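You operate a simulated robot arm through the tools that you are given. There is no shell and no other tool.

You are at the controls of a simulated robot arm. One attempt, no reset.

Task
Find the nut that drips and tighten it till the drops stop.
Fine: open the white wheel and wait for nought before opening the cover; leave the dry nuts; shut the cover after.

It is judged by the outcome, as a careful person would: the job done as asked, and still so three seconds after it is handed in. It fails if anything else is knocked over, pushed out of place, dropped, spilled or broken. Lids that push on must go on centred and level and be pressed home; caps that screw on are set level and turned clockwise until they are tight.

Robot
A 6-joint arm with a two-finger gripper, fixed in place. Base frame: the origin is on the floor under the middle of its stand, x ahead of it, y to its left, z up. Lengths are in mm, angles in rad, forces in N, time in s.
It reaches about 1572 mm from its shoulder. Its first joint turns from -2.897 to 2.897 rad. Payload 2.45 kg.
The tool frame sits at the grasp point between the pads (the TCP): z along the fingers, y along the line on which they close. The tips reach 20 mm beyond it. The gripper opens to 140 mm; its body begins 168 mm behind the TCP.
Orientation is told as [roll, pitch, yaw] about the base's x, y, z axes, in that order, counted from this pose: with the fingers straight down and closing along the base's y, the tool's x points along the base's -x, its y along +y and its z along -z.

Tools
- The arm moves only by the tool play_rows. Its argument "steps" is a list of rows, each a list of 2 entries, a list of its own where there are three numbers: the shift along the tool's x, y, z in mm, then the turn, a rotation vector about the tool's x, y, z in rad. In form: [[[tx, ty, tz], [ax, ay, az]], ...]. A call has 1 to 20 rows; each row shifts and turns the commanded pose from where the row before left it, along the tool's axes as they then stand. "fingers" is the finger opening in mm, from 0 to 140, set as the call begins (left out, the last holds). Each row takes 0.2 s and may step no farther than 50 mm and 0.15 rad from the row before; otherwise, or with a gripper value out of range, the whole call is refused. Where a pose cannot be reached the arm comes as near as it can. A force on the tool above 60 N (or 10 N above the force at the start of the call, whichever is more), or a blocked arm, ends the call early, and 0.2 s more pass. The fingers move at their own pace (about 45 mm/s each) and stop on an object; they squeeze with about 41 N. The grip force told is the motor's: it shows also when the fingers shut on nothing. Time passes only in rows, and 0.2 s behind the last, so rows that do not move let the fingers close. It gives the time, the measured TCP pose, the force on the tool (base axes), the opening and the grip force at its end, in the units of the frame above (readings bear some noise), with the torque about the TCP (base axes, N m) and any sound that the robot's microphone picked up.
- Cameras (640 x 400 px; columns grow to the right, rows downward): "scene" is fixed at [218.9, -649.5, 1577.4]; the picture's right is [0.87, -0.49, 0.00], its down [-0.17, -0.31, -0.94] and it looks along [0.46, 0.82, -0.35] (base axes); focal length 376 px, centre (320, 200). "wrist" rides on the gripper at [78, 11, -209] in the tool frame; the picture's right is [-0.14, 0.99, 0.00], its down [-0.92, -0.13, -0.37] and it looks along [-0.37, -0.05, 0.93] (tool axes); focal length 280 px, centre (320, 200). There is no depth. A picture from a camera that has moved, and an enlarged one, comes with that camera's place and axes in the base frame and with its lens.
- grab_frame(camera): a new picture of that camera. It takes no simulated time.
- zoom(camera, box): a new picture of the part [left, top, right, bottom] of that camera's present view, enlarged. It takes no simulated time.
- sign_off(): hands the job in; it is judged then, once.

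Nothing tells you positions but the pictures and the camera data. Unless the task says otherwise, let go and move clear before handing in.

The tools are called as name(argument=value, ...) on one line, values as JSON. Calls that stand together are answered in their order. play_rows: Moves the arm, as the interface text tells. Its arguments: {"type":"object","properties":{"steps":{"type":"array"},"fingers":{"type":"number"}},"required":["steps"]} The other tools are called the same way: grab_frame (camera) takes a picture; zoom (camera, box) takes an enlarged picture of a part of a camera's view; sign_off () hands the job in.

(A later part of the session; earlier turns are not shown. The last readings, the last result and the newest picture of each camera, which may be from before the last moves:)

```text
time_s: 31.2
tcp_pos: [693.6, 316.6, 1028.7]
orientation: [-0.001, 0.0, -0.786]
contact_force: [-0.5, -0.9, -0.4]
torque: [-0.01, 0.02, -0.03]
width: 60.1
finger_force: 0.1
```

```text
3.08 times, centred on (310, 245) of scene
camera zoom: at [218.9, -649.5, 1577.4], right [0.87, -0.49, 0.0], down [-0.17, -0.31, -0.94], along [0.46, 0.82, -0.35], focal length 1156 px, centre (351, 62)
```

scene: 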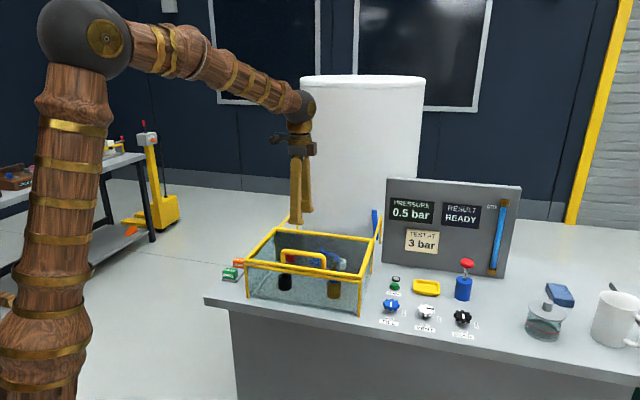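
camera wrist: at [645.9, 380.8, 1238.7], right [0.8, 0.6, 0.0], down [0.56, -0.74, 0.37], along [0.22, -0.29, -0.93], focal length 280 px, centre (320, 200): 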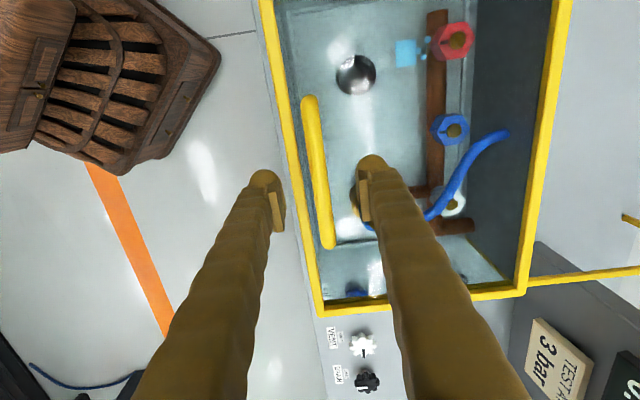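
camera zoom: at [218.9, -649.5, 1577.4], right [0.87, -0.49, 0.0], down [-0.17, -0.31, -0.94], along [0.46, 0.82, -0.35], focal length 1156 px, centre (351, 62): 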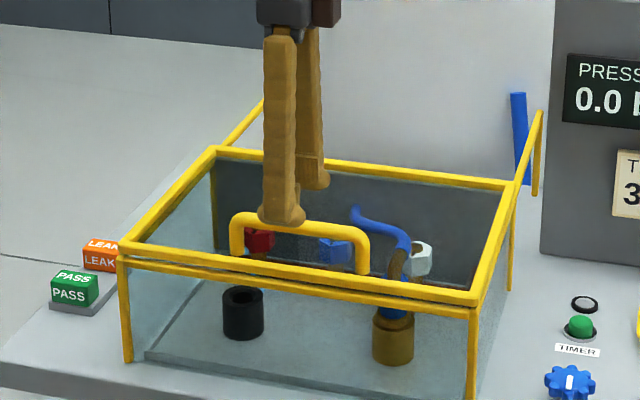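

The handle sits between the pads, bar centre at z≈985. The drops by the red nut are still visible at nought pressure. I'll lower onto the bar and close on it.

play_rows(steps=[[[0, 0, 15], [0, 0, 0]], [[0, 0, 15], [0, 0, 0]], [[0, 0, 14], [0, 0, 0]], [[0, 0, 0], [0, 0, 0]]])

zoom(camera="scene", box=[220, 180, 400, 310])

grab_frame(camera="wrist")

```text
time_s: 32.2
tcp_pos: [694.2, 316.4, 984.1]
orientation: [-0.001, 0.0, -0.786]
contact_force: [0.4, 0.4, 1.3]
torque: [-0.01, 0.0, 0.01]
width: 60.1
finger_force: 0.0
```

```text
3.08 times, centred on (310, 245) of scene
camera zoom: at [218.9, -649.5, 1577.4], right [0.87, -0.49, 0.0], down [-0.17, -0.31, -0.94], along [0.46, 0.82, -0.35], focal length 1156 px, centre (351, 62)
```

zoom: 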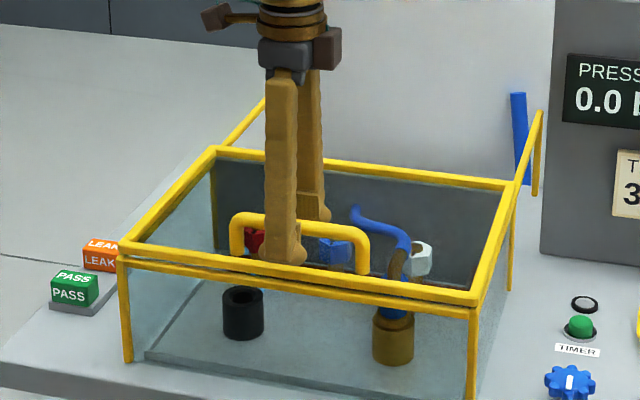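

```text
taken
camera wrist: at [646.1, 380.2, 1194.9], right [0.8, 0.6, 0.0], down [0.56, -0.74, 0.37], along [0.22, -0.29, -0.93], focal length 280 px, centre (320, 200)
```

wrist: 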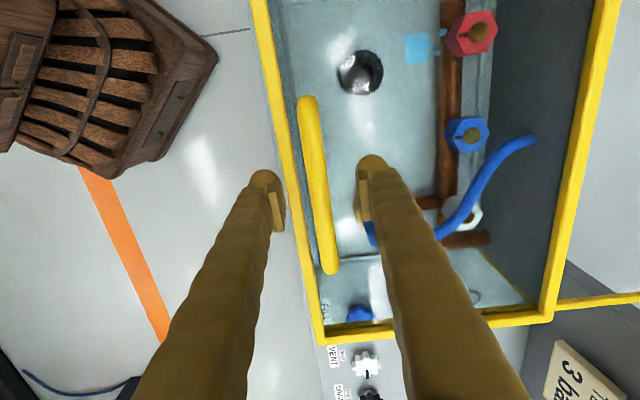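

The bar runs squarely between the pads. Closing on it.

play_rows(steps=[[[0, 0, 0], [0, 0, 0]], [[0, 0, 0], [0, 0, 0]], [[0, 0, 0], [0, 0, 0]], [[0, 0, 0], [0, 0, 0]], [[0, 0, 0], [0, 0, 0]]], fingers=5)

zoom(camera="scene", box=[220, 180, 400, 310])

```text
time_s: 33.4
tcp_pos: [695.3, 317.6, 984.8]
orientation: [0.0, -0.001, -0.787]
contact_force: [1.1, 0.4, -1.9]
torque: [0.0, -0.01, 0.03]
width: 11.3
finger_force: 37.9
```

```text
3.08 times, centred on (310, 245) of scene
camera zoom: at [218.9, -649.5, 1577.4], right [0.87, -0.49, 0.0], down [-0.17, -0.31, -0.94], along [0.46, 0.82, -0.35], focal length 1156 px, centre (351, 62)
```

zoom: 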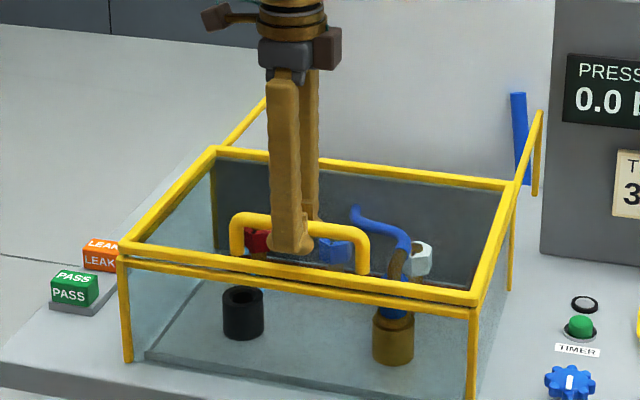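

The bar is held at 11 mm. I'll try sliding the cover rearward gently, 15 mm first.

play_rows(steps=[[[0, 5, 0], [0, 0, 0]], [[0, 5, 0], [0, 0, 0]], [[0, 5, 0], [0, 0, 0]], [[0, 0, 0], [0, 0, 0]]])

zoom(camera="scene", box=[220, 180, 400, 310])

```text
time_s: 34.4
tcp_pos: [704.5, 326.3, 984.0]
orientation: [0.002, 0.0, -0.785]
contact_force: [-5.4, 4.8, 2.7]
torque: [-0.1, -0.08, -0.04]
width: 11.1
finger_force: 38.0
```

```text
3.08 times, centred on (310, 245) of scene
camera zoom: at [218.9, -649.5, 1577.4], right [0.87, -0.49, 0.0], down [-0.17, -0.31, -0.94], along [0.46, 0.82, -0.35], focal length 1156 px, centre (351, 62)
```

zoom: 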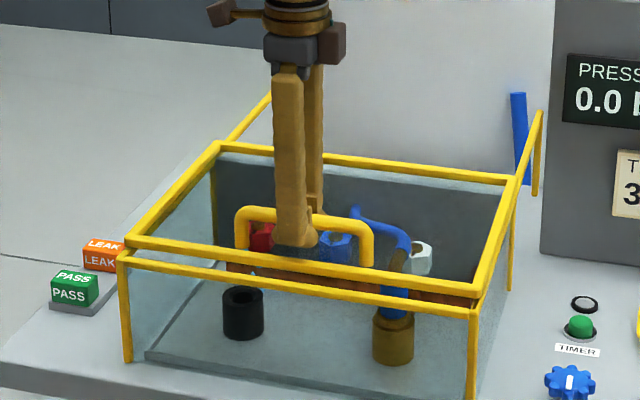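

The cover slides freely on its rails with only about 5 N. I'll continue sliding it back.

play_rows(steps=[[[0, 18, 0], [0, 0, 0]], [[0, 18, 0], [0, 0, 0]], [[0, 18, 0], [0, 0, 0]], [[0, 18, 0], [0, 0, 0]], [[0, 18, 0], [0, 0, 0]], [[0, 10, 0], [0, 0, 0]], [[0, 0, 0], [0, 0, 0]]])

grab_frame(camera="scene")

grab_frame(camera="wrist")

```text
time_s: 36.0
tcp_pos: [776.4, 398.0, 984.6]
orientation: [0.001, -0.001, -0.784]
contact_force: [-2.0, 1.2, 9.0]
torque: [-0.05, -0.02, 0.0]
width: 11.5
finger_force: 38.1
```

```text
taken
```

scene: 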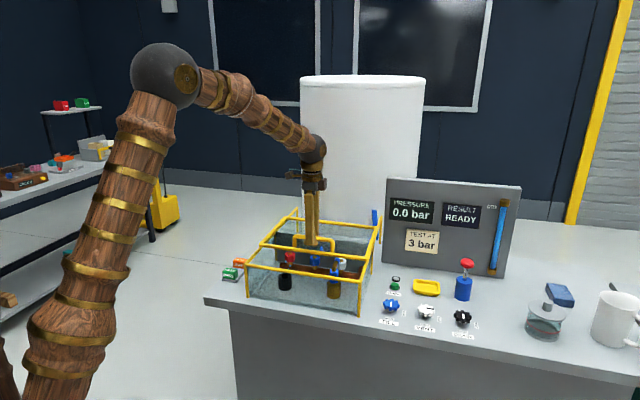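

```text
taken
camera wrist: at [727.4, 461.5, 1194.8], right [0.8, 0.6, 0.0], down [0.56, -0.74, 0.37], along [0.22, -0.29, -0.93], focal length 280 px, centre (320, 200)
```

wrist: 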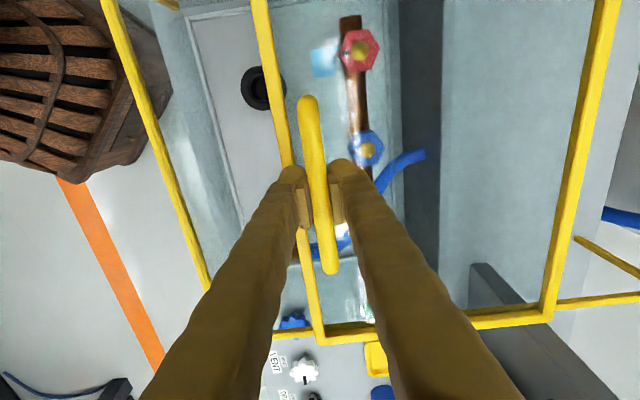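

The cover is half open with no resistance. I'll slide it the rest of the way, slowing near the rail ends.

play_rows(steps=[[[0, 18, 0], [0, 0, 0]], [[0, 18, 0], [0, 0, 0]], [[0, 18, 0], [0, 0, 0]], [[0, 18, 0], [0, 0, 0]], [[0, 18, 0], [0, 0, 0]], [[0, 10, 0], [0, 0, 0]], [[0, 5, 0], [0, 0, 0]], [[0, 0, 0], [0, 0, 0]]])

grab_frame(camera="scene")

grab_frame(camera="wrist")

```text
time_s: 37.8
tcp_pos: [849.4, 471.7, 985.0]
orientation: [0.0, 0.001, -0.785]
contact_force: [-3.7, 1.9, -2.3]
torque: [0.12, 0.12, 0.0]
width: 11.4
finger_force: 38.0
```

```text
taken
```

scene: 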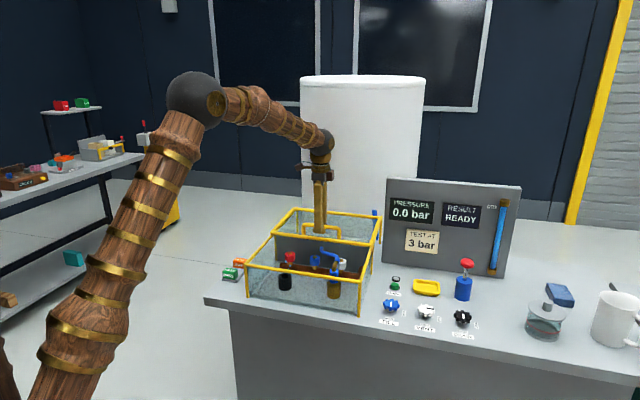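

```text
taken
camera wrist: at [801.0, 535.0, 1194.7], right [0.8, 0.6, 0.0], down [0.56, -0.74, 0.37], along [0.22, -0.29, -0.93], focal length 280 px, centre (320, 200)
```

wrist: 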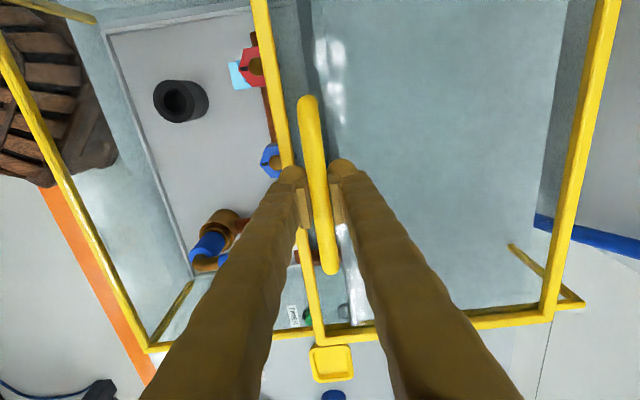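

About 30 mm of rail is left behind the cover. I'll ease it further back, watching for a stop.

play_rows(steps=[[[0, 6, 0], [0, 0, 0]], [[0, 6, 0], [0, 0, 0]], [[0, 6, 0], [0, 0, 0]], [[0, 5, 0], [0, 0, 0]], [[0, 0, 0], [0, 0, 0]]])

grab_frame(camera="wrist")

zoom(camera="scene", box=[220, 180, 400, 310])

```text
time_s: 39.0
tcp_pos: [865.5, 487.0, 985.7]
orientation: [-0.001, 0.002, -0.786]
contact_force: [-4.7, 1.8, 0.3]
torque: [0.07, 0.12, -0.02]
width: 11.3
finger_force: 38.3
```

```text
taken
camera wrist: at [817.2, 551.2, 1194.7], right [0.8, 0.6, 0.0], down [0.56, -0.74, 0.37], along [0.22, -0.29, -0.93], focal length 280 px, centre (320, 200)
```

wrist: 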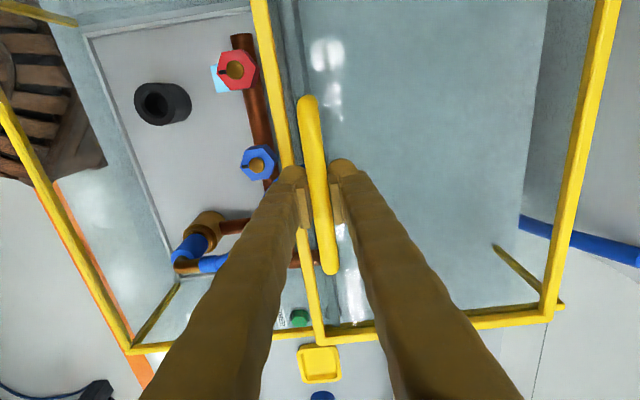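

```text
3.08 times, centred on (310, 245) of scene
camera zoom: at [218.9, -649.5, 1577.4], right [0.87, -0.49, 0.0], down [-0.17, -0.31, -0.94], along [0.46, 0.82, -0.35], focal length 1156 px, centre (351, 62)
```

zoom: 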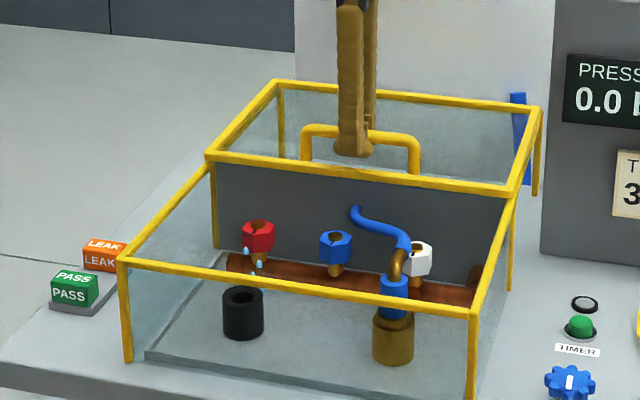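

Now the red nut's drops are clearly visible. I'll zoom in to see the nut's shape and axis before releasing the handle.

zoom(camera="scene", box=[280, 240, 370, 290])

zoom(camera="wrist", box=[200, 30, 300, 190])

```text
7.11 times, centred on (325, 265) of scene
camera zoom: at [218.9, -649.5, 1577.4], right [0.87, -0.49, 0.0], down [-0.17, -0.31, -0.94], along [0.46, 0.82, -0.35], focal length 2671 px, centre (284, -262)
```

zoom: 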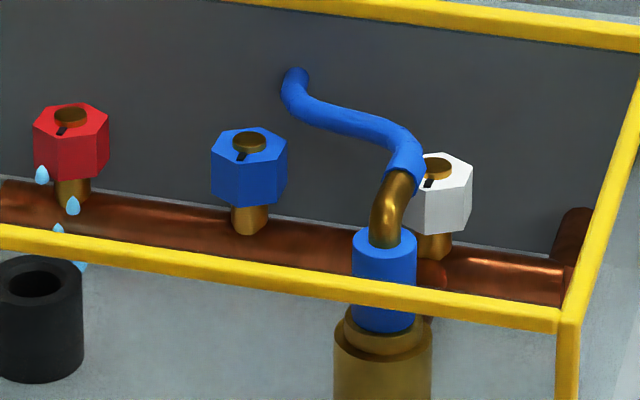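

```text
2.50 times, centred on (250, 110) of wrist
camera zoom: at [817.2, 551.2, 1194.7], right [0.8, 0.6, 0.0], down [0.56, -0.74, 0.37], along [0.22, -0.29, -0.93], focal length 701 px, centre (495, 425)
```

zoom: 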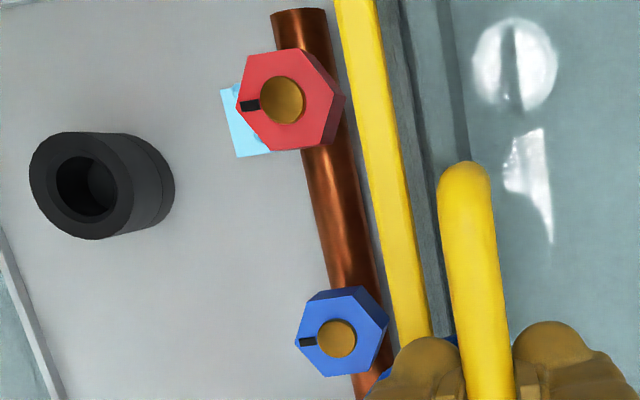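

The nuts have upright axes, about 35 mm across flats, with the mark (a corner) facing front. Red's top is at about (740,513,886), and its side flats face along the bench. I'll push the cover 8 mm more for room, then let go and rise.

play_rows(steps=[[[0, 4, 0], [0, 0, 0]], [[0, 4, 0], [0, 0, 0]], [[0, 0, 0], [0, 0, 0]]])

zoom(camera="scene", box=[220, 180, 400, 310])

```text
time_s: 39.8
tcp_pos: [871.4, 493.2, 983.1]
orientation: [0.0, -0.001, -0.785]
contact_force: [-4.0, 3.5, -7.8]
torque: [-0.03, 0.01, -0.02]
width: 11.0
finger_force: 38.7
```

```text
3.08 times, centred on (310, 245) of scene
camera zoom: at [218.9, -649.5, 1577.4], right [0.87, -0.49, 0.0], down [-0.17, -0.31, -0.94], along [0.46, 0.82, -0.35], focal length 1156 px, centre (351, 62)
```

zoom: 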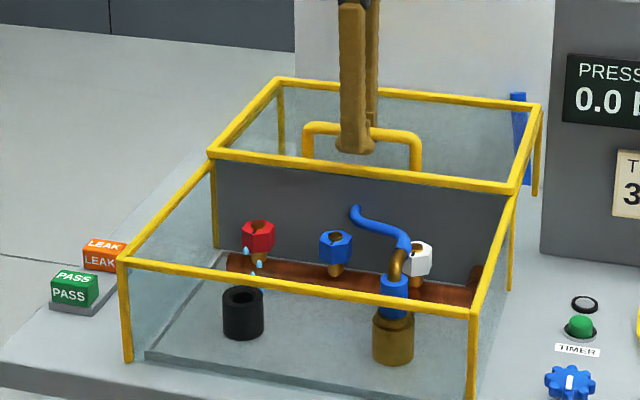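

The cover is fully back and rests on its rails. I'll release the handle and rise straight up.

play_rows(steps=[[[0, 0, 0], [0, 0, 0]], [[0, 0, 0], [0, 0, 0]], [[0, 0, 0], [0, 0, 0]], [[0, 0, -15], [0, 0, 0]], [[0, 0, -30], [0, 0, 0]], [[0, 0, -40], [0, 0, 0]], [[0, 0, -40], [0, 0, 0]], [[0, 0, 0], [0, 0, 0]]], fingers=60)

grab_frame(camera="scene")

grab_frame(camera="wrist")

```text
time_s: 41.6
tcp_pos: [873.3, 494.4, 1110.5]
orientation: [0.0, -0.001, -0.785]
contact_force: [-0.8, 0.2, 0.1]
torque: [-0.01, -0.01, 0.01]
width: 60.2
finger_force: 0.1
```

```text
taken
```

scene: 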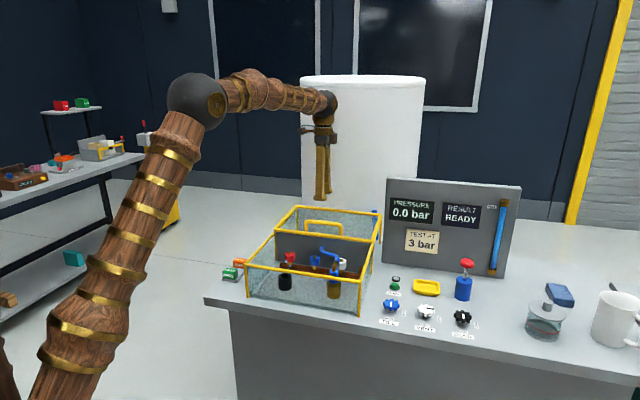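

```text
taken
camera wrist: at [824.8, 557.4, 1320.0], right [0.8, 0.6, 0.0], down [0.56, -0.74, 0.37], along [0.22, -0.29, -0.93], focal length 280 px, centre (320, 200)
```

wrist: 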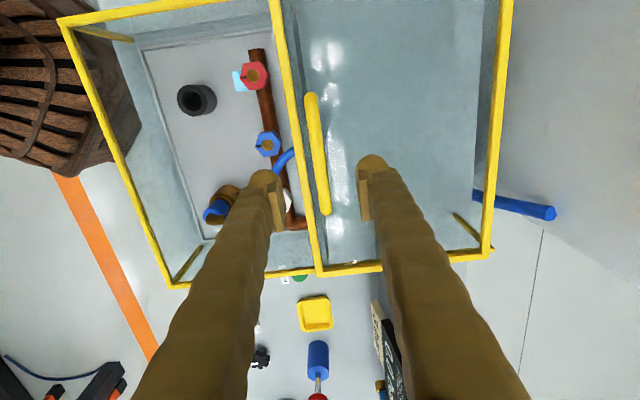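

The cover stayed put and everything is undisturbed. Next I'll rotate the gripper to close along the bench, which suits the red nut's side flats and keeps clear of the cover's front bar, and move above the red nut.

play_rows(steps=[[[0, 0, 0], [0, 0, -0.1428]], [[0, 0, 0], [0, 0, -0.1428]], [[0, 0, 0], [0, 0, -0.1428]], [[0, 0, 0], [0, 0, -0.1428]], [[0, 0, 0], [0, 0, -0.1428]], [[0, 0, 0], [0, 0, -0.1428]], [[0, 0, 0], [0, 0, -0.1428]], [[0, 0, 0], [0, 0, -0.1428]], [[0, 0, 0], [0, 0, -0.1428]], [[0, 0, 0], [0, 0, -0.1428]], [[0, 0, 0], [0, 0, -0.1428]], [[20.3, 26.8, 12.5], [0, 0, 0]], [[20.3, 26.8, 12.5], [0, 0, 0]], [[20.3, 26.8, 12.5], [0, 0, 0]], [[20.3, 26.8, 12.5], [0, 0, 0]], [[0, 0, 0], [0, 0, 0]]])

grab_frame(camera="wrist")

grab_frame(camera="scene")

```text
time_s: 45.0
tcp_pos: [735.8, 511.3, 1060.5]
orientation: [0.001, 0.0, 0.784]
contact_force: [-0.8, -1.1, -0.3]
torque: [-0.03, -0.02, -0.02]
width: 60.1
finger_force: 0.0
```

```text
taken
camera wrist: at [672.8, 466.3, 1270.6], right [-0.6, 0.8, 0.0], down [0.74, 0.56, 0.37], along [0.29, 0.22, -0.93], focal length 280 px, centre (320, 200)
```

wrist: 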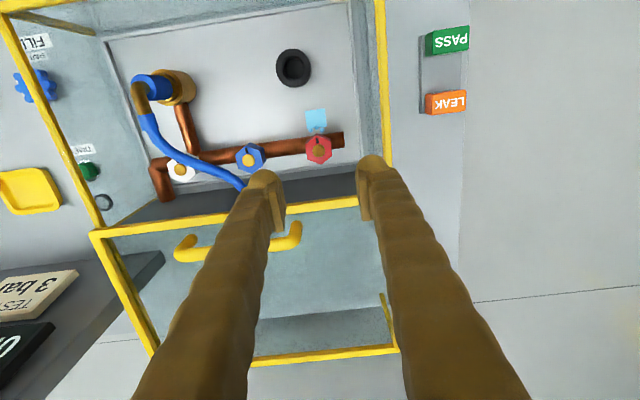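

```text
taken
```

scene: 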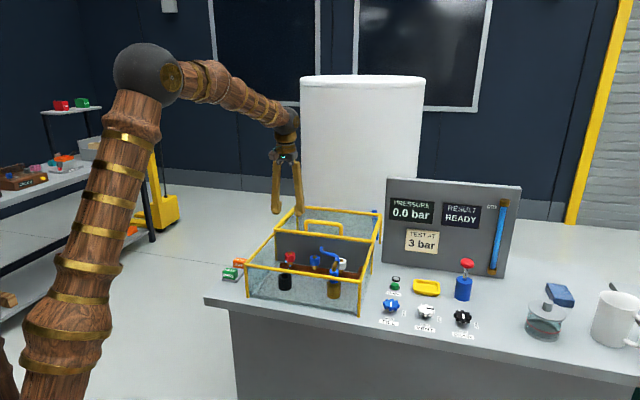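

zoom(camera="wrist", box=[270, 110, 370, 190])

zoom(camera="scene", box=[240, 170, 390, 310])

```text
5.00 times, centred on (320, 150) of wrist
camera zoom: at [672.8, 466.3, 1270.6], right [-0.6, 0.8, 0.0], down [0.74, 0.56, 0.37], along [0.29, 0.22, -0.93], focal length 1402 px, centre (320, 450)
```

zoom: 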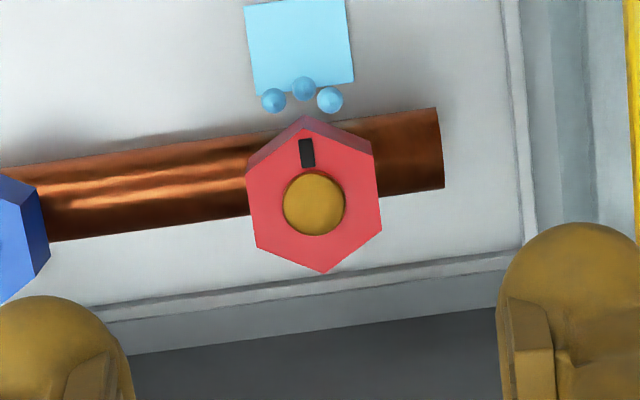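

```text
2.86 times, centred on (315, 240) of scene
camera zoom: at [218.9, -649.5, 1577.4], right [0.87, -0.49, 0.0], down [-0.17, -0.31, -0.94], along [0.46, 0.82, -0.35], focal length 1073 px, centre (334, 86)
```

zoom: 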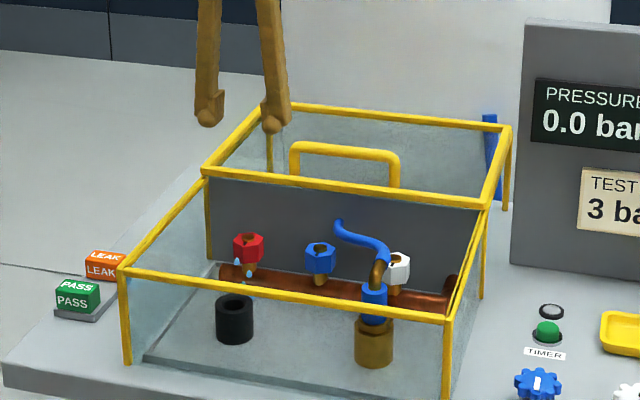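

The nut's centre is about (739.5,513.7), with its side flats square to my closing direction. I'll shift about 4 mm onto it and descend partway for a check.

play_rows(steps=[[[-2.7, -2.7, 30], [0, 0, 0]], [[0, 0, 35], [0, 0, 0]], [[0, 0, 35], [0, 0, 0]], [[0, 0, 20], [0, 0, 0]], [[0, 0, 0], [0, 0, 0]]], fingers=58)

grab_frame(camera="wrist")

zoom(camera="scene", box=[230, 170, 390, 310])

```text
time_s: 46.2
tcp_pos: [742.9, 511.1, 941.0]
orientation: [-0.001, 0.0, 0.783]
contact_force: [-0.1, -1.3, 0.7]
torque: [-0.02, 0.0, 0.01]
width: 58.2
finger_force: 0.0
```

```text
taken
camera wrist: at [678.6, 464.5, 1149.6], right [-0.6, 0.8, 0.0], down [0.74, 0.56, 0.37], along [0.29, 0.22, -0.93], focal length 280 px, centre (320, 200)
```

wrist: 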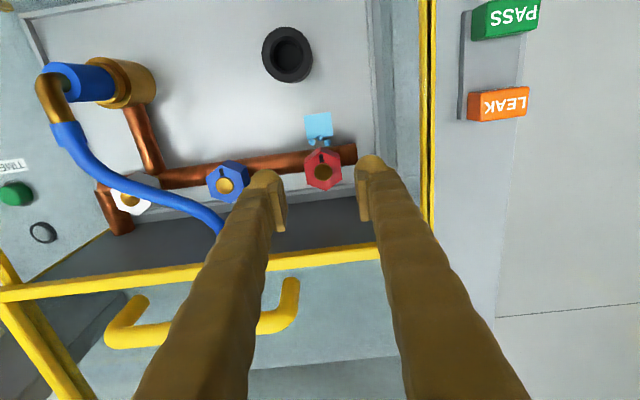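

```text
2.86 times, centred on (310, 240) of scene
camera zoom: at [218.9, -649.5, 1577.4], right [0.87, -0.49, 0.0], down [-0.17, -0.31, -0.94], along [0.46, 0.82, -0.35], focal length 1073 px, centre (349, 86)
```

zoom: 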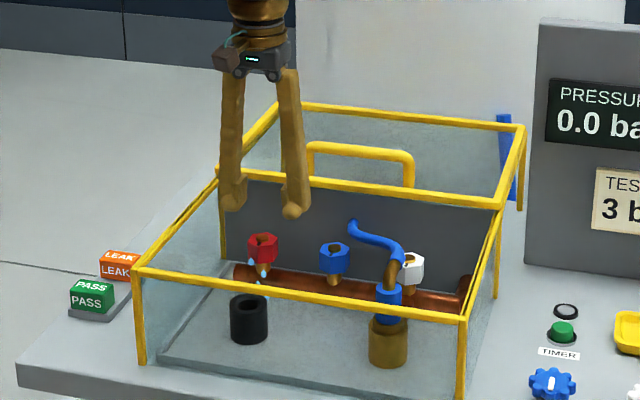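

zoom(camera="wrist", box=[260, 120, 390, 220])

zoom(camera="scene", box=[265, 215, 345, 275])

```text
4.00 times, centred on (325, 170) of wrist
camera zoom: at [678.6, 464.5, 1149.6], right [-0.6, 0.8, 0.0], down [0.74, 0.56, 0.37], along [0.29, 0.22, -0.93], focal length 1122 px, centre (300, 320)
```

zoom: 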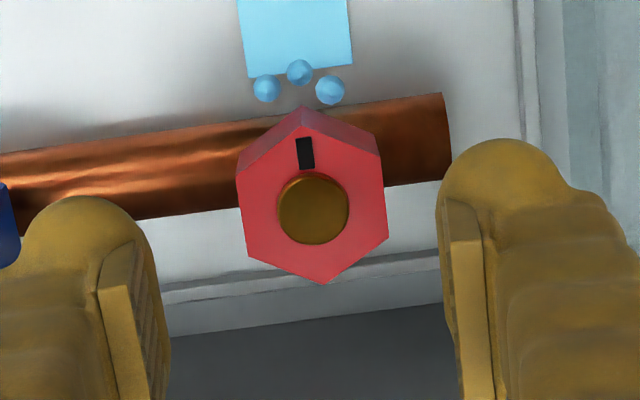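

```text
6.67 times, centred on (305, 245) of scene
camera zoom: at [218.9, -649.5, 1577.4], right [0.87, -0.49, 0.0], down [-0.17, -0.31, -0.94], along [0.46, 0.82, -0.35], focal length 2504 px, centre (420, -100)
```

zoom: 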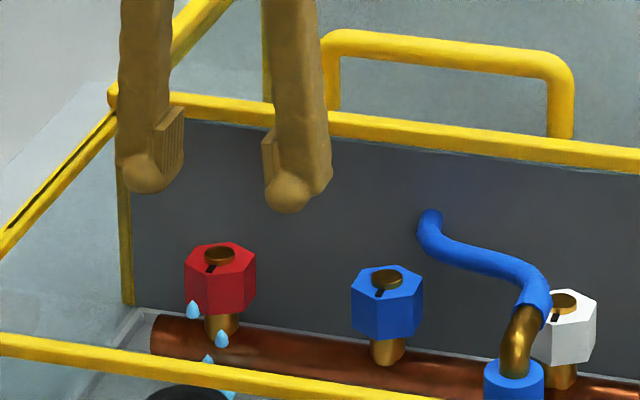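

The nut's top is at z≈887 and its centre at (738.2,513.5), 35 mm across flats. I'll shift about 3.5 mm to centre and lower to z=880, which keeps the tips above the pipe.

play_rows(steps=[[[1.2, 3.4, 10], [0, 0, 0]], [[0, 0, 20], [0, 0, 0]], [[0, 0, 20], [0, 0, 0]], [[0, 0, 11], [0, 0, 0]], [[0, 0, 0], [0, 0, 0]]])

zoom(camera="wrist", box=[250, 120, 390, 240])

zoom(camera="scene", box=[250, 195, 350, 275])

```text
time_s: 47.4
tcp_pos: [740.1, 513.5, 878.2]
orientation: [0.0, 0.0, 0.784]
contact_force: [-0.6, -1.0, 0.2]
torque: [0.02, 0.06, 0.01]
width: 58.2
finger_force: 0.0
```

```text
3.33 times, centred on (320, 180) of wrist
camera zoom: at [674.8, 466.9, 1088.7], right [-0.6, 0.8, 0.0], down [0.74, 0.56, 0.37], along [0.29, 0.22, -0.93], focal length 935 px, centre (320, 267)
```

zoom: 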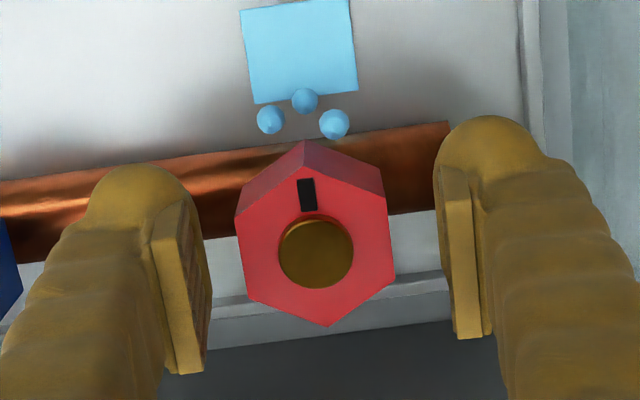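

```text
5.00 times, centred on (300, 235) of scene
camera zoom: at [218.9, -649.5, 1577.4], right [0.87, -0.49, 0.0], down [-0.17, -0.31, -0.94], along [0.46, 0.82, -0.35], focal length 1878 px, centre (420, 25)
```

zoom: 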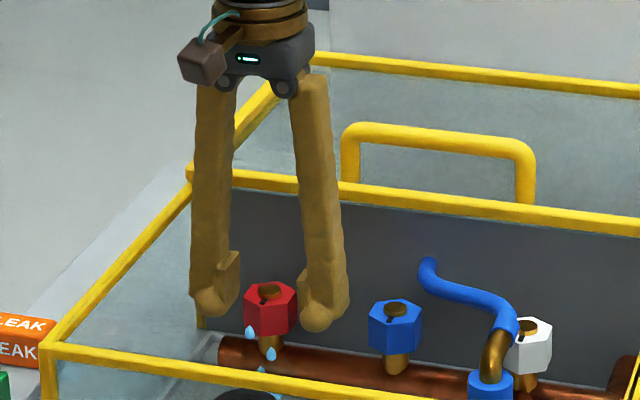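

The pads straddle the red nut with tips near its lower edge and clear of the pipe. A 1 mm correction, then I'll close on the flats.

play_rows(steps=[[[0, -0.8, 0], [0, 0, 0]], [[0, 0, 0], [0, 0, 0]], [[0, 0, 0], [0, 0, 0]], [[0, 0, 0], [0, 0, 0]], [[0, 0, 0], [0, 0, 0]]], fingers=20)

zoom(camera="wrist", box=[250, 120, 390, 240])

zoom(camera="scene", box=[250, 195, 350, 275])

```text
time_s: 48.6
tcp_pos: [740.1, 513.8, 878.2]
orientation: [-0.002, 0.0, 0.786]
contact_force: [-2.9, -1.4, -2.3]
torque: [-0.06, 0.02, 0.02]
width: 39.8
finger_force: 45.2
```

```text
3.33 times, centred on (320, 180) of wrist
camera zoom: at [675.8, 466.5, 1088.9], right [-0.6, 0.8, 0.0], down [0.74, 0.56, 0.37], along [0.29, 0.22, -0.93], focal length 935 px, centre (320, 267)
```

zoom: 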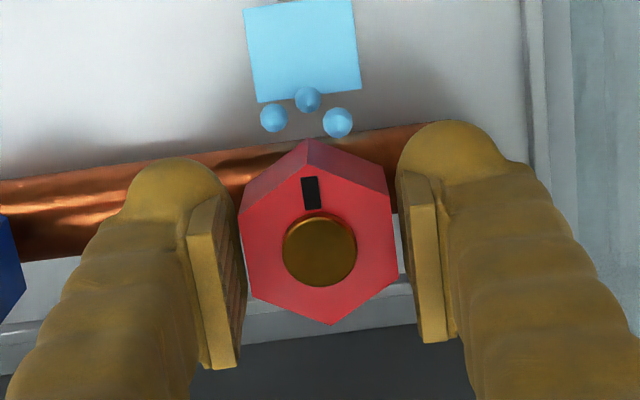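

```text
5.00 times, centred on (300, 235) of scene
camera zoom: at [218.9, -649.5, 1577.4], right [0.87, -0.49, 0.0], down [-0.17, -0.31, -0.94], along [0.46, 0.82, -0.35], focal length 1878 px, centre (420, 25)
```

zoom: 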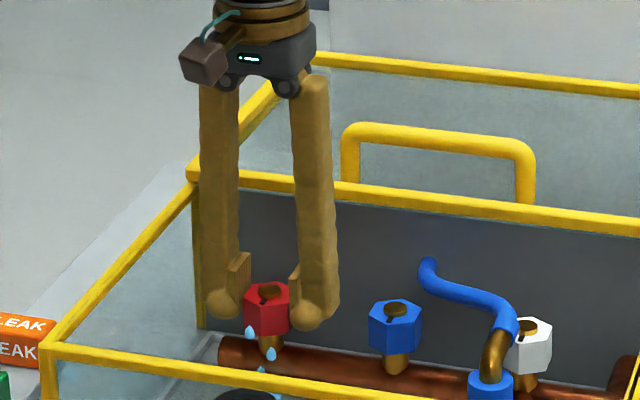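

The fingers stopped on the nut at 39.8 mm with 45 N. I'll turn clockwise seen from above, a small amount first to see that the nut follows.

play_rows(steps=[[[0, 0, 0], [0, 0, 0.08]], [[0, 0, 0], [0, 0, 0.08]], [[0, 0, 0], [0, 0, 0]]])

zoom(camera="wrist", box=[250, 120, 390, 240])

zoom(camera="scene", box=[250, 195, 350, 275])

```text
time_s: 49.4
tcp_pos: [739.3, 513.4, 879.2]
orientation: [-0.002, -0.001, 0.625]
contact_force: [-6.5, -1.7, 2.8]
torque: [-0.01, 0.04, 0.03]
width: 39.6
finger_force: 45.1
```

```text
3.33 times, centred on (320, 180) of wrist
camera zoom: at [669.1, 477.0, 1088.9], right [-0.47, 0.88, 0.0], down [0.82, 0.43, 0.37], along [0.33, 0.17, -0.93], focal length 935 px, centre (320, 267)
```

zoom: 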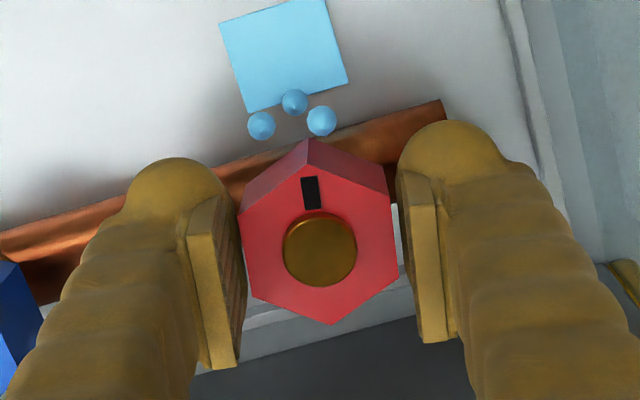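

```text
5.00 times, centred on (300, 235) of scene
camera zoom: at [218.9, -649.5, 1577.4], right [0.87, -0.49, 0.0], down [-0.17, -0.31, -0.94], along [0.46, 0.82, -0.35], focal length 1878 px, centre (420, 25)
```

zoom: 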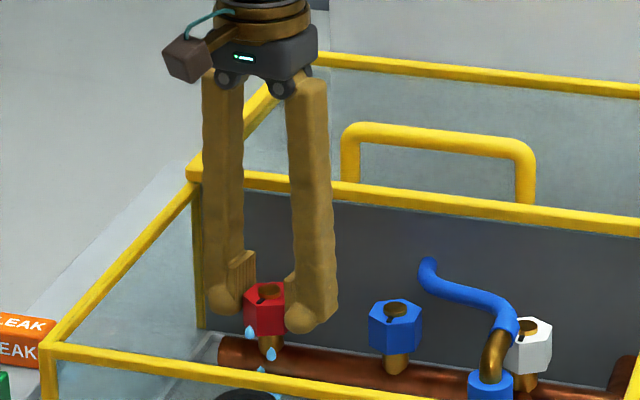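

The nut turns with the gripper. I'll continue clockwise, watching torque and drops.

play_rows(steps=[[[0, 0, 0], [0, 0, 0.09]], [[0, 0, 0], [0, 0, 0.09]], [[0, 0, 0], [0, 0, 0.09]], [[0, 0, 0], [0, 0, 0.09]], [[0, 0, 0], [0, 0, 0]]])

zoom(camera="wrist", box=[250, 120, 390, 240])

zoom(camera="scene", box=[250, 195, 350, 275])

```text
time_s: 50.6
tcp_pos: [739.8, 512.8, 879.7]
orientation: [0.0, 0.0, 0.263]
contact_force: [-1.0, -22.6, 7.5]
torque: [-0.26, 0.01, 0.03]
width: 39.7
finger_force: 44.9
```

```text
3.33 times, centred on (320, 180) of wrist
camera zoom: at [660.7, 503.9, 1088.9], right [-0.13, 0.99, 0.0], down [0.92, 0.12, 0.37], along [0.37, 0.05, -0.93], focal length 935 px, centre (320, 267)
```

zoom: 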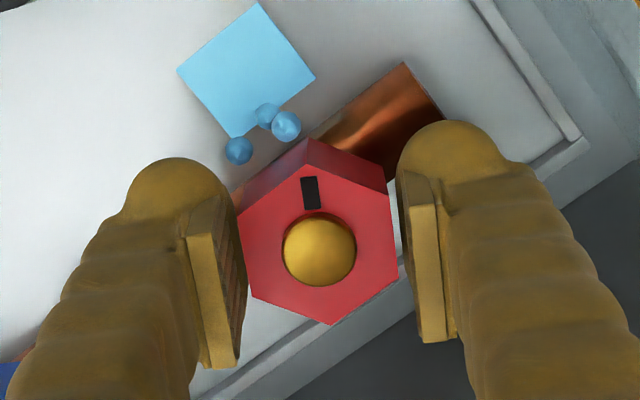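

```text
5.00 times, centred on (300, 235) of scene
camera zoom: at [218.9, -649.5, 1577.4], right [0.87, -0.49, 0.0], down [-0.17, -0.31, -0.94], along [0.46, 0.82, -0.35], focal length 1878 px, centre (420, 25)
```

zoom: 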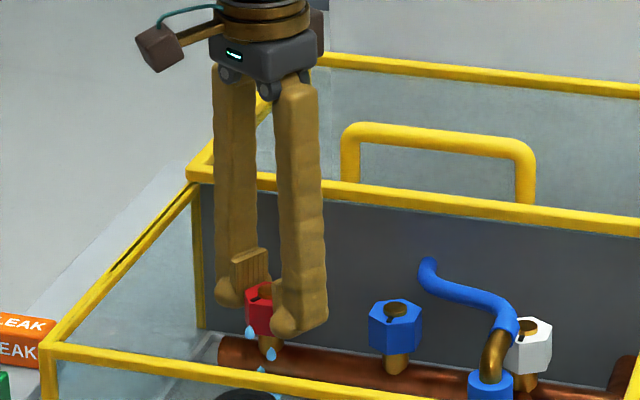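

About 30° done, nut following, drops still there. I'll relieve the side force, turn a bit further, then re-grip.

play_rows(steps=[[[0.3, -1.0, 0], [0, 0, 0.05]], [[0, 0, 0], [0, 0, 0.08]], [[0, 0, 0], [0, 0, 0.05]], [[0, 0, 0], [0, 0, 0]]])

zoom(camera="wrist", box=[230, 120, 410, 280])

zoom(camera="scene", box=[250, 195, 350, 275])

```text
time_s: 51.6
tcp_pos: [739.6, 512.3, 879.4]
orientation: [0.002, -0.002, 0.084]
contact_force: [-3.2, -9.8, 12.6]
torque: [-0.08, 0.08, 0.02]
width: 39.7
finger_force: 44.8
```

```text
2.50 times, centred on (320, 200) of wrist
camera zoom: at [660.1, 517.6, 1088.8], right [0.05, 1.0, 0.0], down [0.93, -0.05, 0.37], along [0.37, -0.02, -0.93], focal length 701 px, centre (320, 200)
```

zoom: 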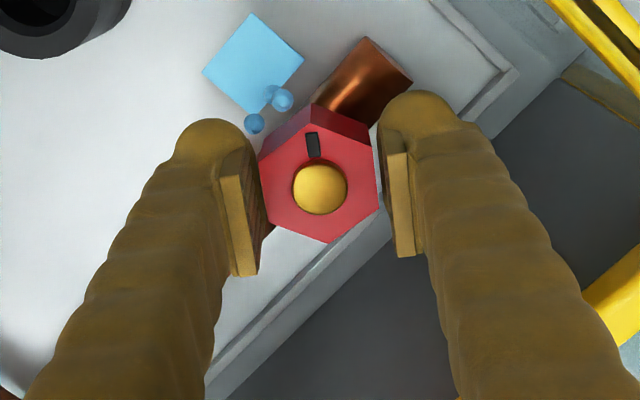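

```text
5.00 times, centred on (300, 235) of scene
camera zoom: at [218.9, -649.5, 1577.4], right [0.87, -0.49, 0.0], down [-0.17, -0.31, -0.94], along [0.46, 0.82, -0.35], focal length 1878 px, centre (420, 25)
```

zoom: 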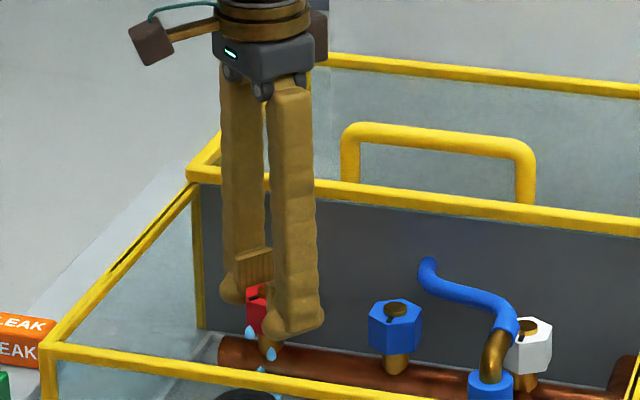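

Turned 40° so far and the red nut still drips. I'll open just enough, lift clear, swing back 60° to the next pair of flats and re-grip.

play_rows(steps=[[[0, 0, 0], [0, 0, 0]], [[0, 0, 0], [0, 0, 0]], [[0, 0, -15], [0, 0, 0]], [[0, 0, -30], [0, 0, 0]], [[0, 0, 0], [0, 0, -0.1309]], [[0, 0, 0], [0, 0, -0.1309]], [[0, 0, 0], [0, 0, -0.1309]], [[0, 0, 0], [0, 0, -0.1309]], [[0, 0, 0], [0, 0, -0.1309]], [[0, 0, 0], [0, 0, -0.1309]], [[0, 0, 0], [0, 0, -0.1309]], [[0, 0, 0], [0, 0, -0.1309]], [[0, 0, 0], [0, 0, 0]]], fingers=51)

zoom(camera="wrist", box=[230, 120, 410, 280])

zoom(camera="scene", box=[230, 195, 380, 305])

```text
time_s: 54.4
tcp_pos: [738.3, 512.1, 924.7]
orientation: [-0.001, 0.001, 1.132]
contact_force: [-0.3, 0.5, 0.2]
torque: [0.01, 0.01, 0.0]
width: 51.1
finger_force: 0.0
```

```text
2.50 times, centred on (320, 200) of wrist
camera zoom: at [696.0, 447.0, 1133.4], right [-0.84, 0.54, 0.0], down [0.51, 0.78, 0.37], along [0.2, 0.31, -0.93], focal length 701 px, centre (320, 200)
```

zoom: 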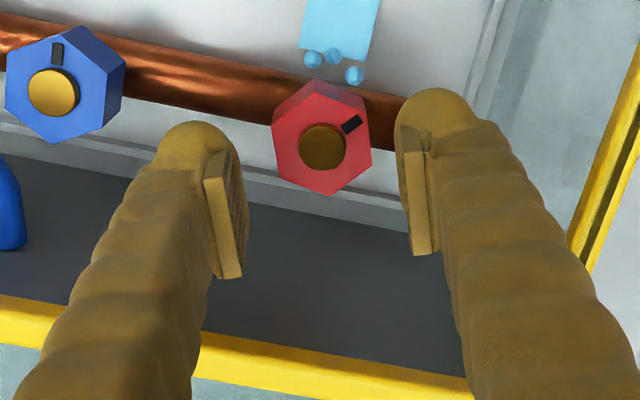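

```text
3.64 times, centred on (305, 250) of scene
camera zoom: at [218.9, -649.5, 1577.4], right [0.87, -0.49, 0.0], down [-0.17, -0.31, -0.94], along [0.46, 0.82, -0.35], focal length 1366 px, centre (374, 18)
```

zoom: 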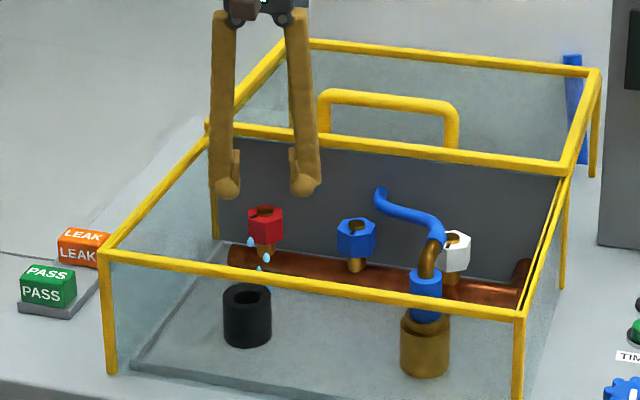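

The red nut's mark is now about 40° clockwise of front, and its next flats line up with the pads. Descending and re-gripping.

play_rows(steps=[[[0.8, 0.3, 20], [0, 0, 0]], [[0, 0, 20], [0, 0, 0]], [[0, 0, 7], [0, 0, 0]], [[0, 0, 0], [0, 0, 0]]])

play_rows(steps=[[[0, 0, 0], [0, 0, 0]], [[0, 0, 0], [0, 0, 0]], [[0, 0, 0], [0, 0, 0]]], fingers=20)

zoom(camera="wrist", box=[230, 120, 410, 280])

```text
time_s: 55.4
tcp_pos: [740.0, 510.9, 875.8]
orientation: [0.001, 0.0, 1.132]
contact_force: [0.6, -0.8, 0.3]
torque: [0.02, -0.02, 0.02]
width: 51.2
finger_force: 0.0
```

```text
time_s: 56.2
tcp_pos: [740.1, 512.8, 877.1]
orientation: [0.0, 0.0, 1.133]
contact_force: [-39.7, 18.4, 4.6]
torque: [0.22, 0.42, 0.01]
width: 39.7
finger_force: 44.7
```

```text
2.50 times, centred on (320, 200) of wrist
camera zoom: at [695.4, 446.9, 1085.8], right [-0.84, 0.54, 0.0], down [0.51, 0.78, 0.37], along [0.2, 0.31, -0.93], focal length 701 px, centre (320, 200)
```

zoom: 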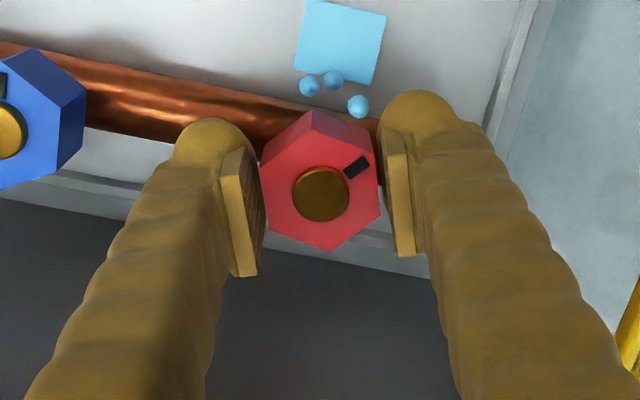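

Gripped at 39.7 mm, but off-centre by a millimetre or so (44 N sideways). I'll relieve that, then turn clockwise.

play_rows(steps=[[[0, 1.4, 0], [0, 0, 0]], [[0, 0, 0], [0, 0, 0]]])

play_rows(steps=[[[0, 0, 0], [0, 0, 0.08]], [[0, 0, 0], [0, 0, 0.09]], [[0, 0, 0], [0, 0, 0.09]], [[0, 0, 0], [0, 0, 0]]])

zoom(camera="scene", box=[230, 195, 380, 305])

zoom(camera="wrist", box=[230, 120, 410, 280])

```text
time_s: 56.8
tcp_pos: [739.2, 511.2, 875.8]
orientation: [0.001, 0.0, 1.133]
contact_force: [-31.6, 17.4, 2.7]
torque: [0.23, 0.3, 0.02]
width: 39.8
finger_force: 45.0
```

```text
time_s: 57.8
tcp_pos: [738.3, 513.1, 875.1]
orientation: [0.0, -0.001, 0.871]
contact_force: [-6.1, 14.5, -11.6]
torque: [0.13, -0.04, 0.0]
width: 39.4
finger_force: 45.2
```

```text
3.64 times, centred on (305, 250) of scene
camera zoom: at [218.9, -649.5, 1577.4], right [0.87, -0.49, 0.0], down [-0.17, -0.31, -0.94], along [0.46, 0.82, -0.35], focal length 1366 px, centre (374, 18)
```

zoom: 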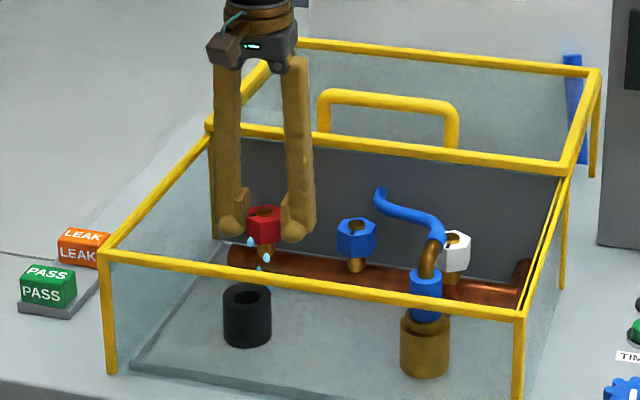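

```text
2.50 times, centred on (320, 200) of wrist
camera zoom: at [679.1, 460.3, 1085.8], right [-0.67, 0.74, 0.0], down [0.69, 0.62, 0.37], along [0.27, 0.25, -0.93], focal length 701 px, centre (320, 200)
```

zoom: 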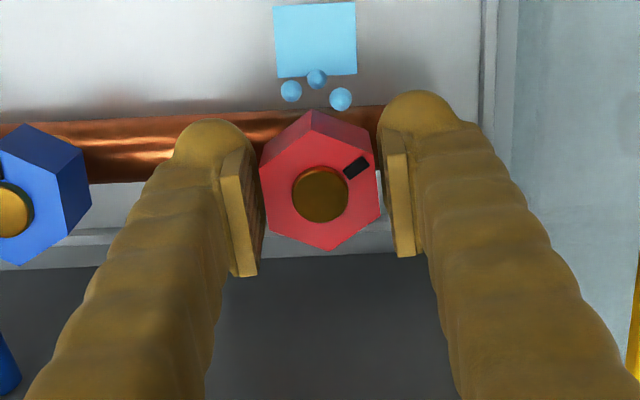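

Still turning freely at 55° total, drops still present. Continuing.

play_rows(steps=[[[0, 0, 0], [0, 0, 0.09]], [[0, 0, 0], [0, 0, 0.09]], [[0, 0, 0], [0, 0, 0.09]], [[0, 0, 0], [0, 0, 0.09]], [[0, 0, 0], [0, 0, 0]]])

zoom(camera="scene", box=[230, 195, 380, 305])

zoom(camera="wrist", box=[230, 120, 410, 280])

```text
time_s: 59.0
tcp_pos: [737.7, 512.0, 876.3]
orientation: [0.0, -0.001, 0.511]
contact_force: [16.9, 15.8, -27.5]
torque: [0.12, -0.19, 0.03]
width: 39.8
finger_force: 44.7
```

```text
3.64 times, centred on (305, 250) of scene
camera zoom: at [218.9, -649.5, 1577.4], right [0.87, -0.49, 0.0], down [-0.17, -0.31, -0.94], along [0.46, 0.82, -0.35], focal length 1366 px, centre (374, 18)
```

zoom: 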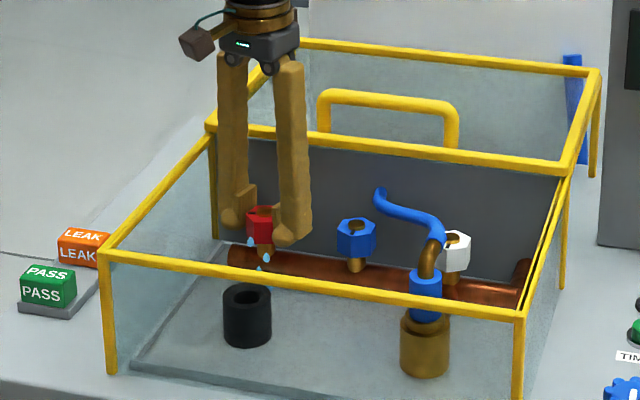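

```text
2.50 times, centred on (320, 200) of wrist
camera zoom: at [663.9, 484.3, 1086.3], right [-0.36, 0.93, 0.0], down [0.87, 0.34, 0.37], along [0.34, 0.13, -0.93], focal length 701 px, centre (320, 200)
```

zoom: 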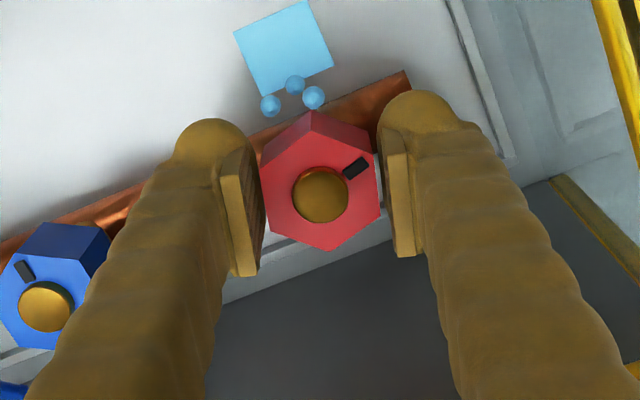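

play_rows(steps=[[[-0.6, 0.2, 0.8], [0, 0, 0.08]], [[0, 0, 0], [0, 0, 0.09]], [[0, 0, 0], [0, 0, 0.09]], [[0, 0, 0], [0, 0, 0.09]], [[0, 0, 0], [0, 0, 0]]])

zoom(camera="scene", box=[230, 195, 380, 305])

zoom(camera="wrist", box=[230, 120, 410, 280])

```text
time_s: 60.2
tcp_pos: [737.7, 513.4, 875.9]
orientation: [0.0, -0.001, 0.161]
contact_force: [-0.6, -18.0, 7.5]
torque: [-0.24, 0.07, -0.01]
width: 39.5
finger_force: 45.6
```

```text
3.64 times, centred on (305, 250) of scene
camera zoom: at [218.9, -649.5, 1577.4], right [0.87, -0.49, 0.0], down [-0.17, -0.31, -0.94], along [0.46, 0.82, -0.35], focal length 1366 px, centre (374, 18)
```

zoom: 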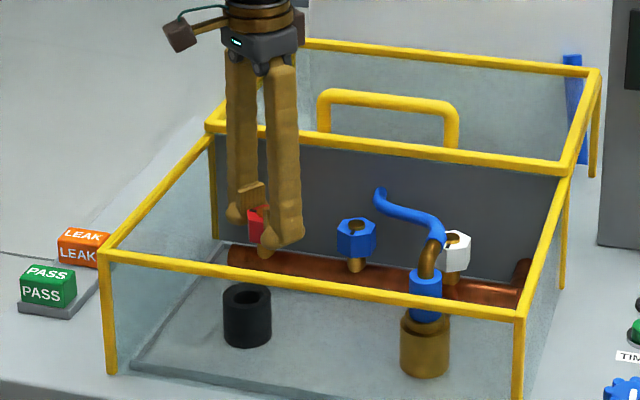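

```text
2.50 times, centred on (320, 200) of wrist
camera zoom: at [658.3, 511.6, 1086.3], right [-0.02, 1.0, 0.0], down [0.93, 0.02, 0.37], along [0.37, 0.01, -0.93], focal length 701 px, centre (320, 200)
```

zoom: 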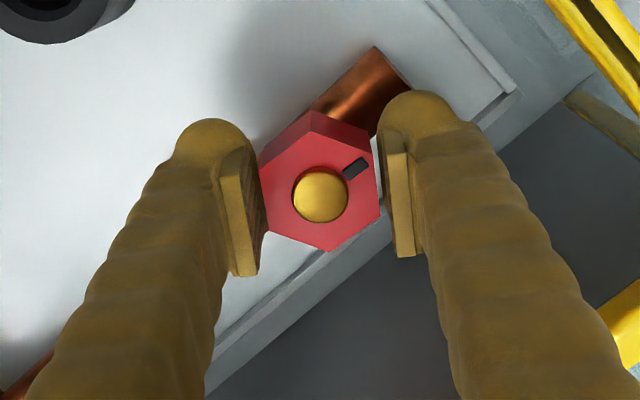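

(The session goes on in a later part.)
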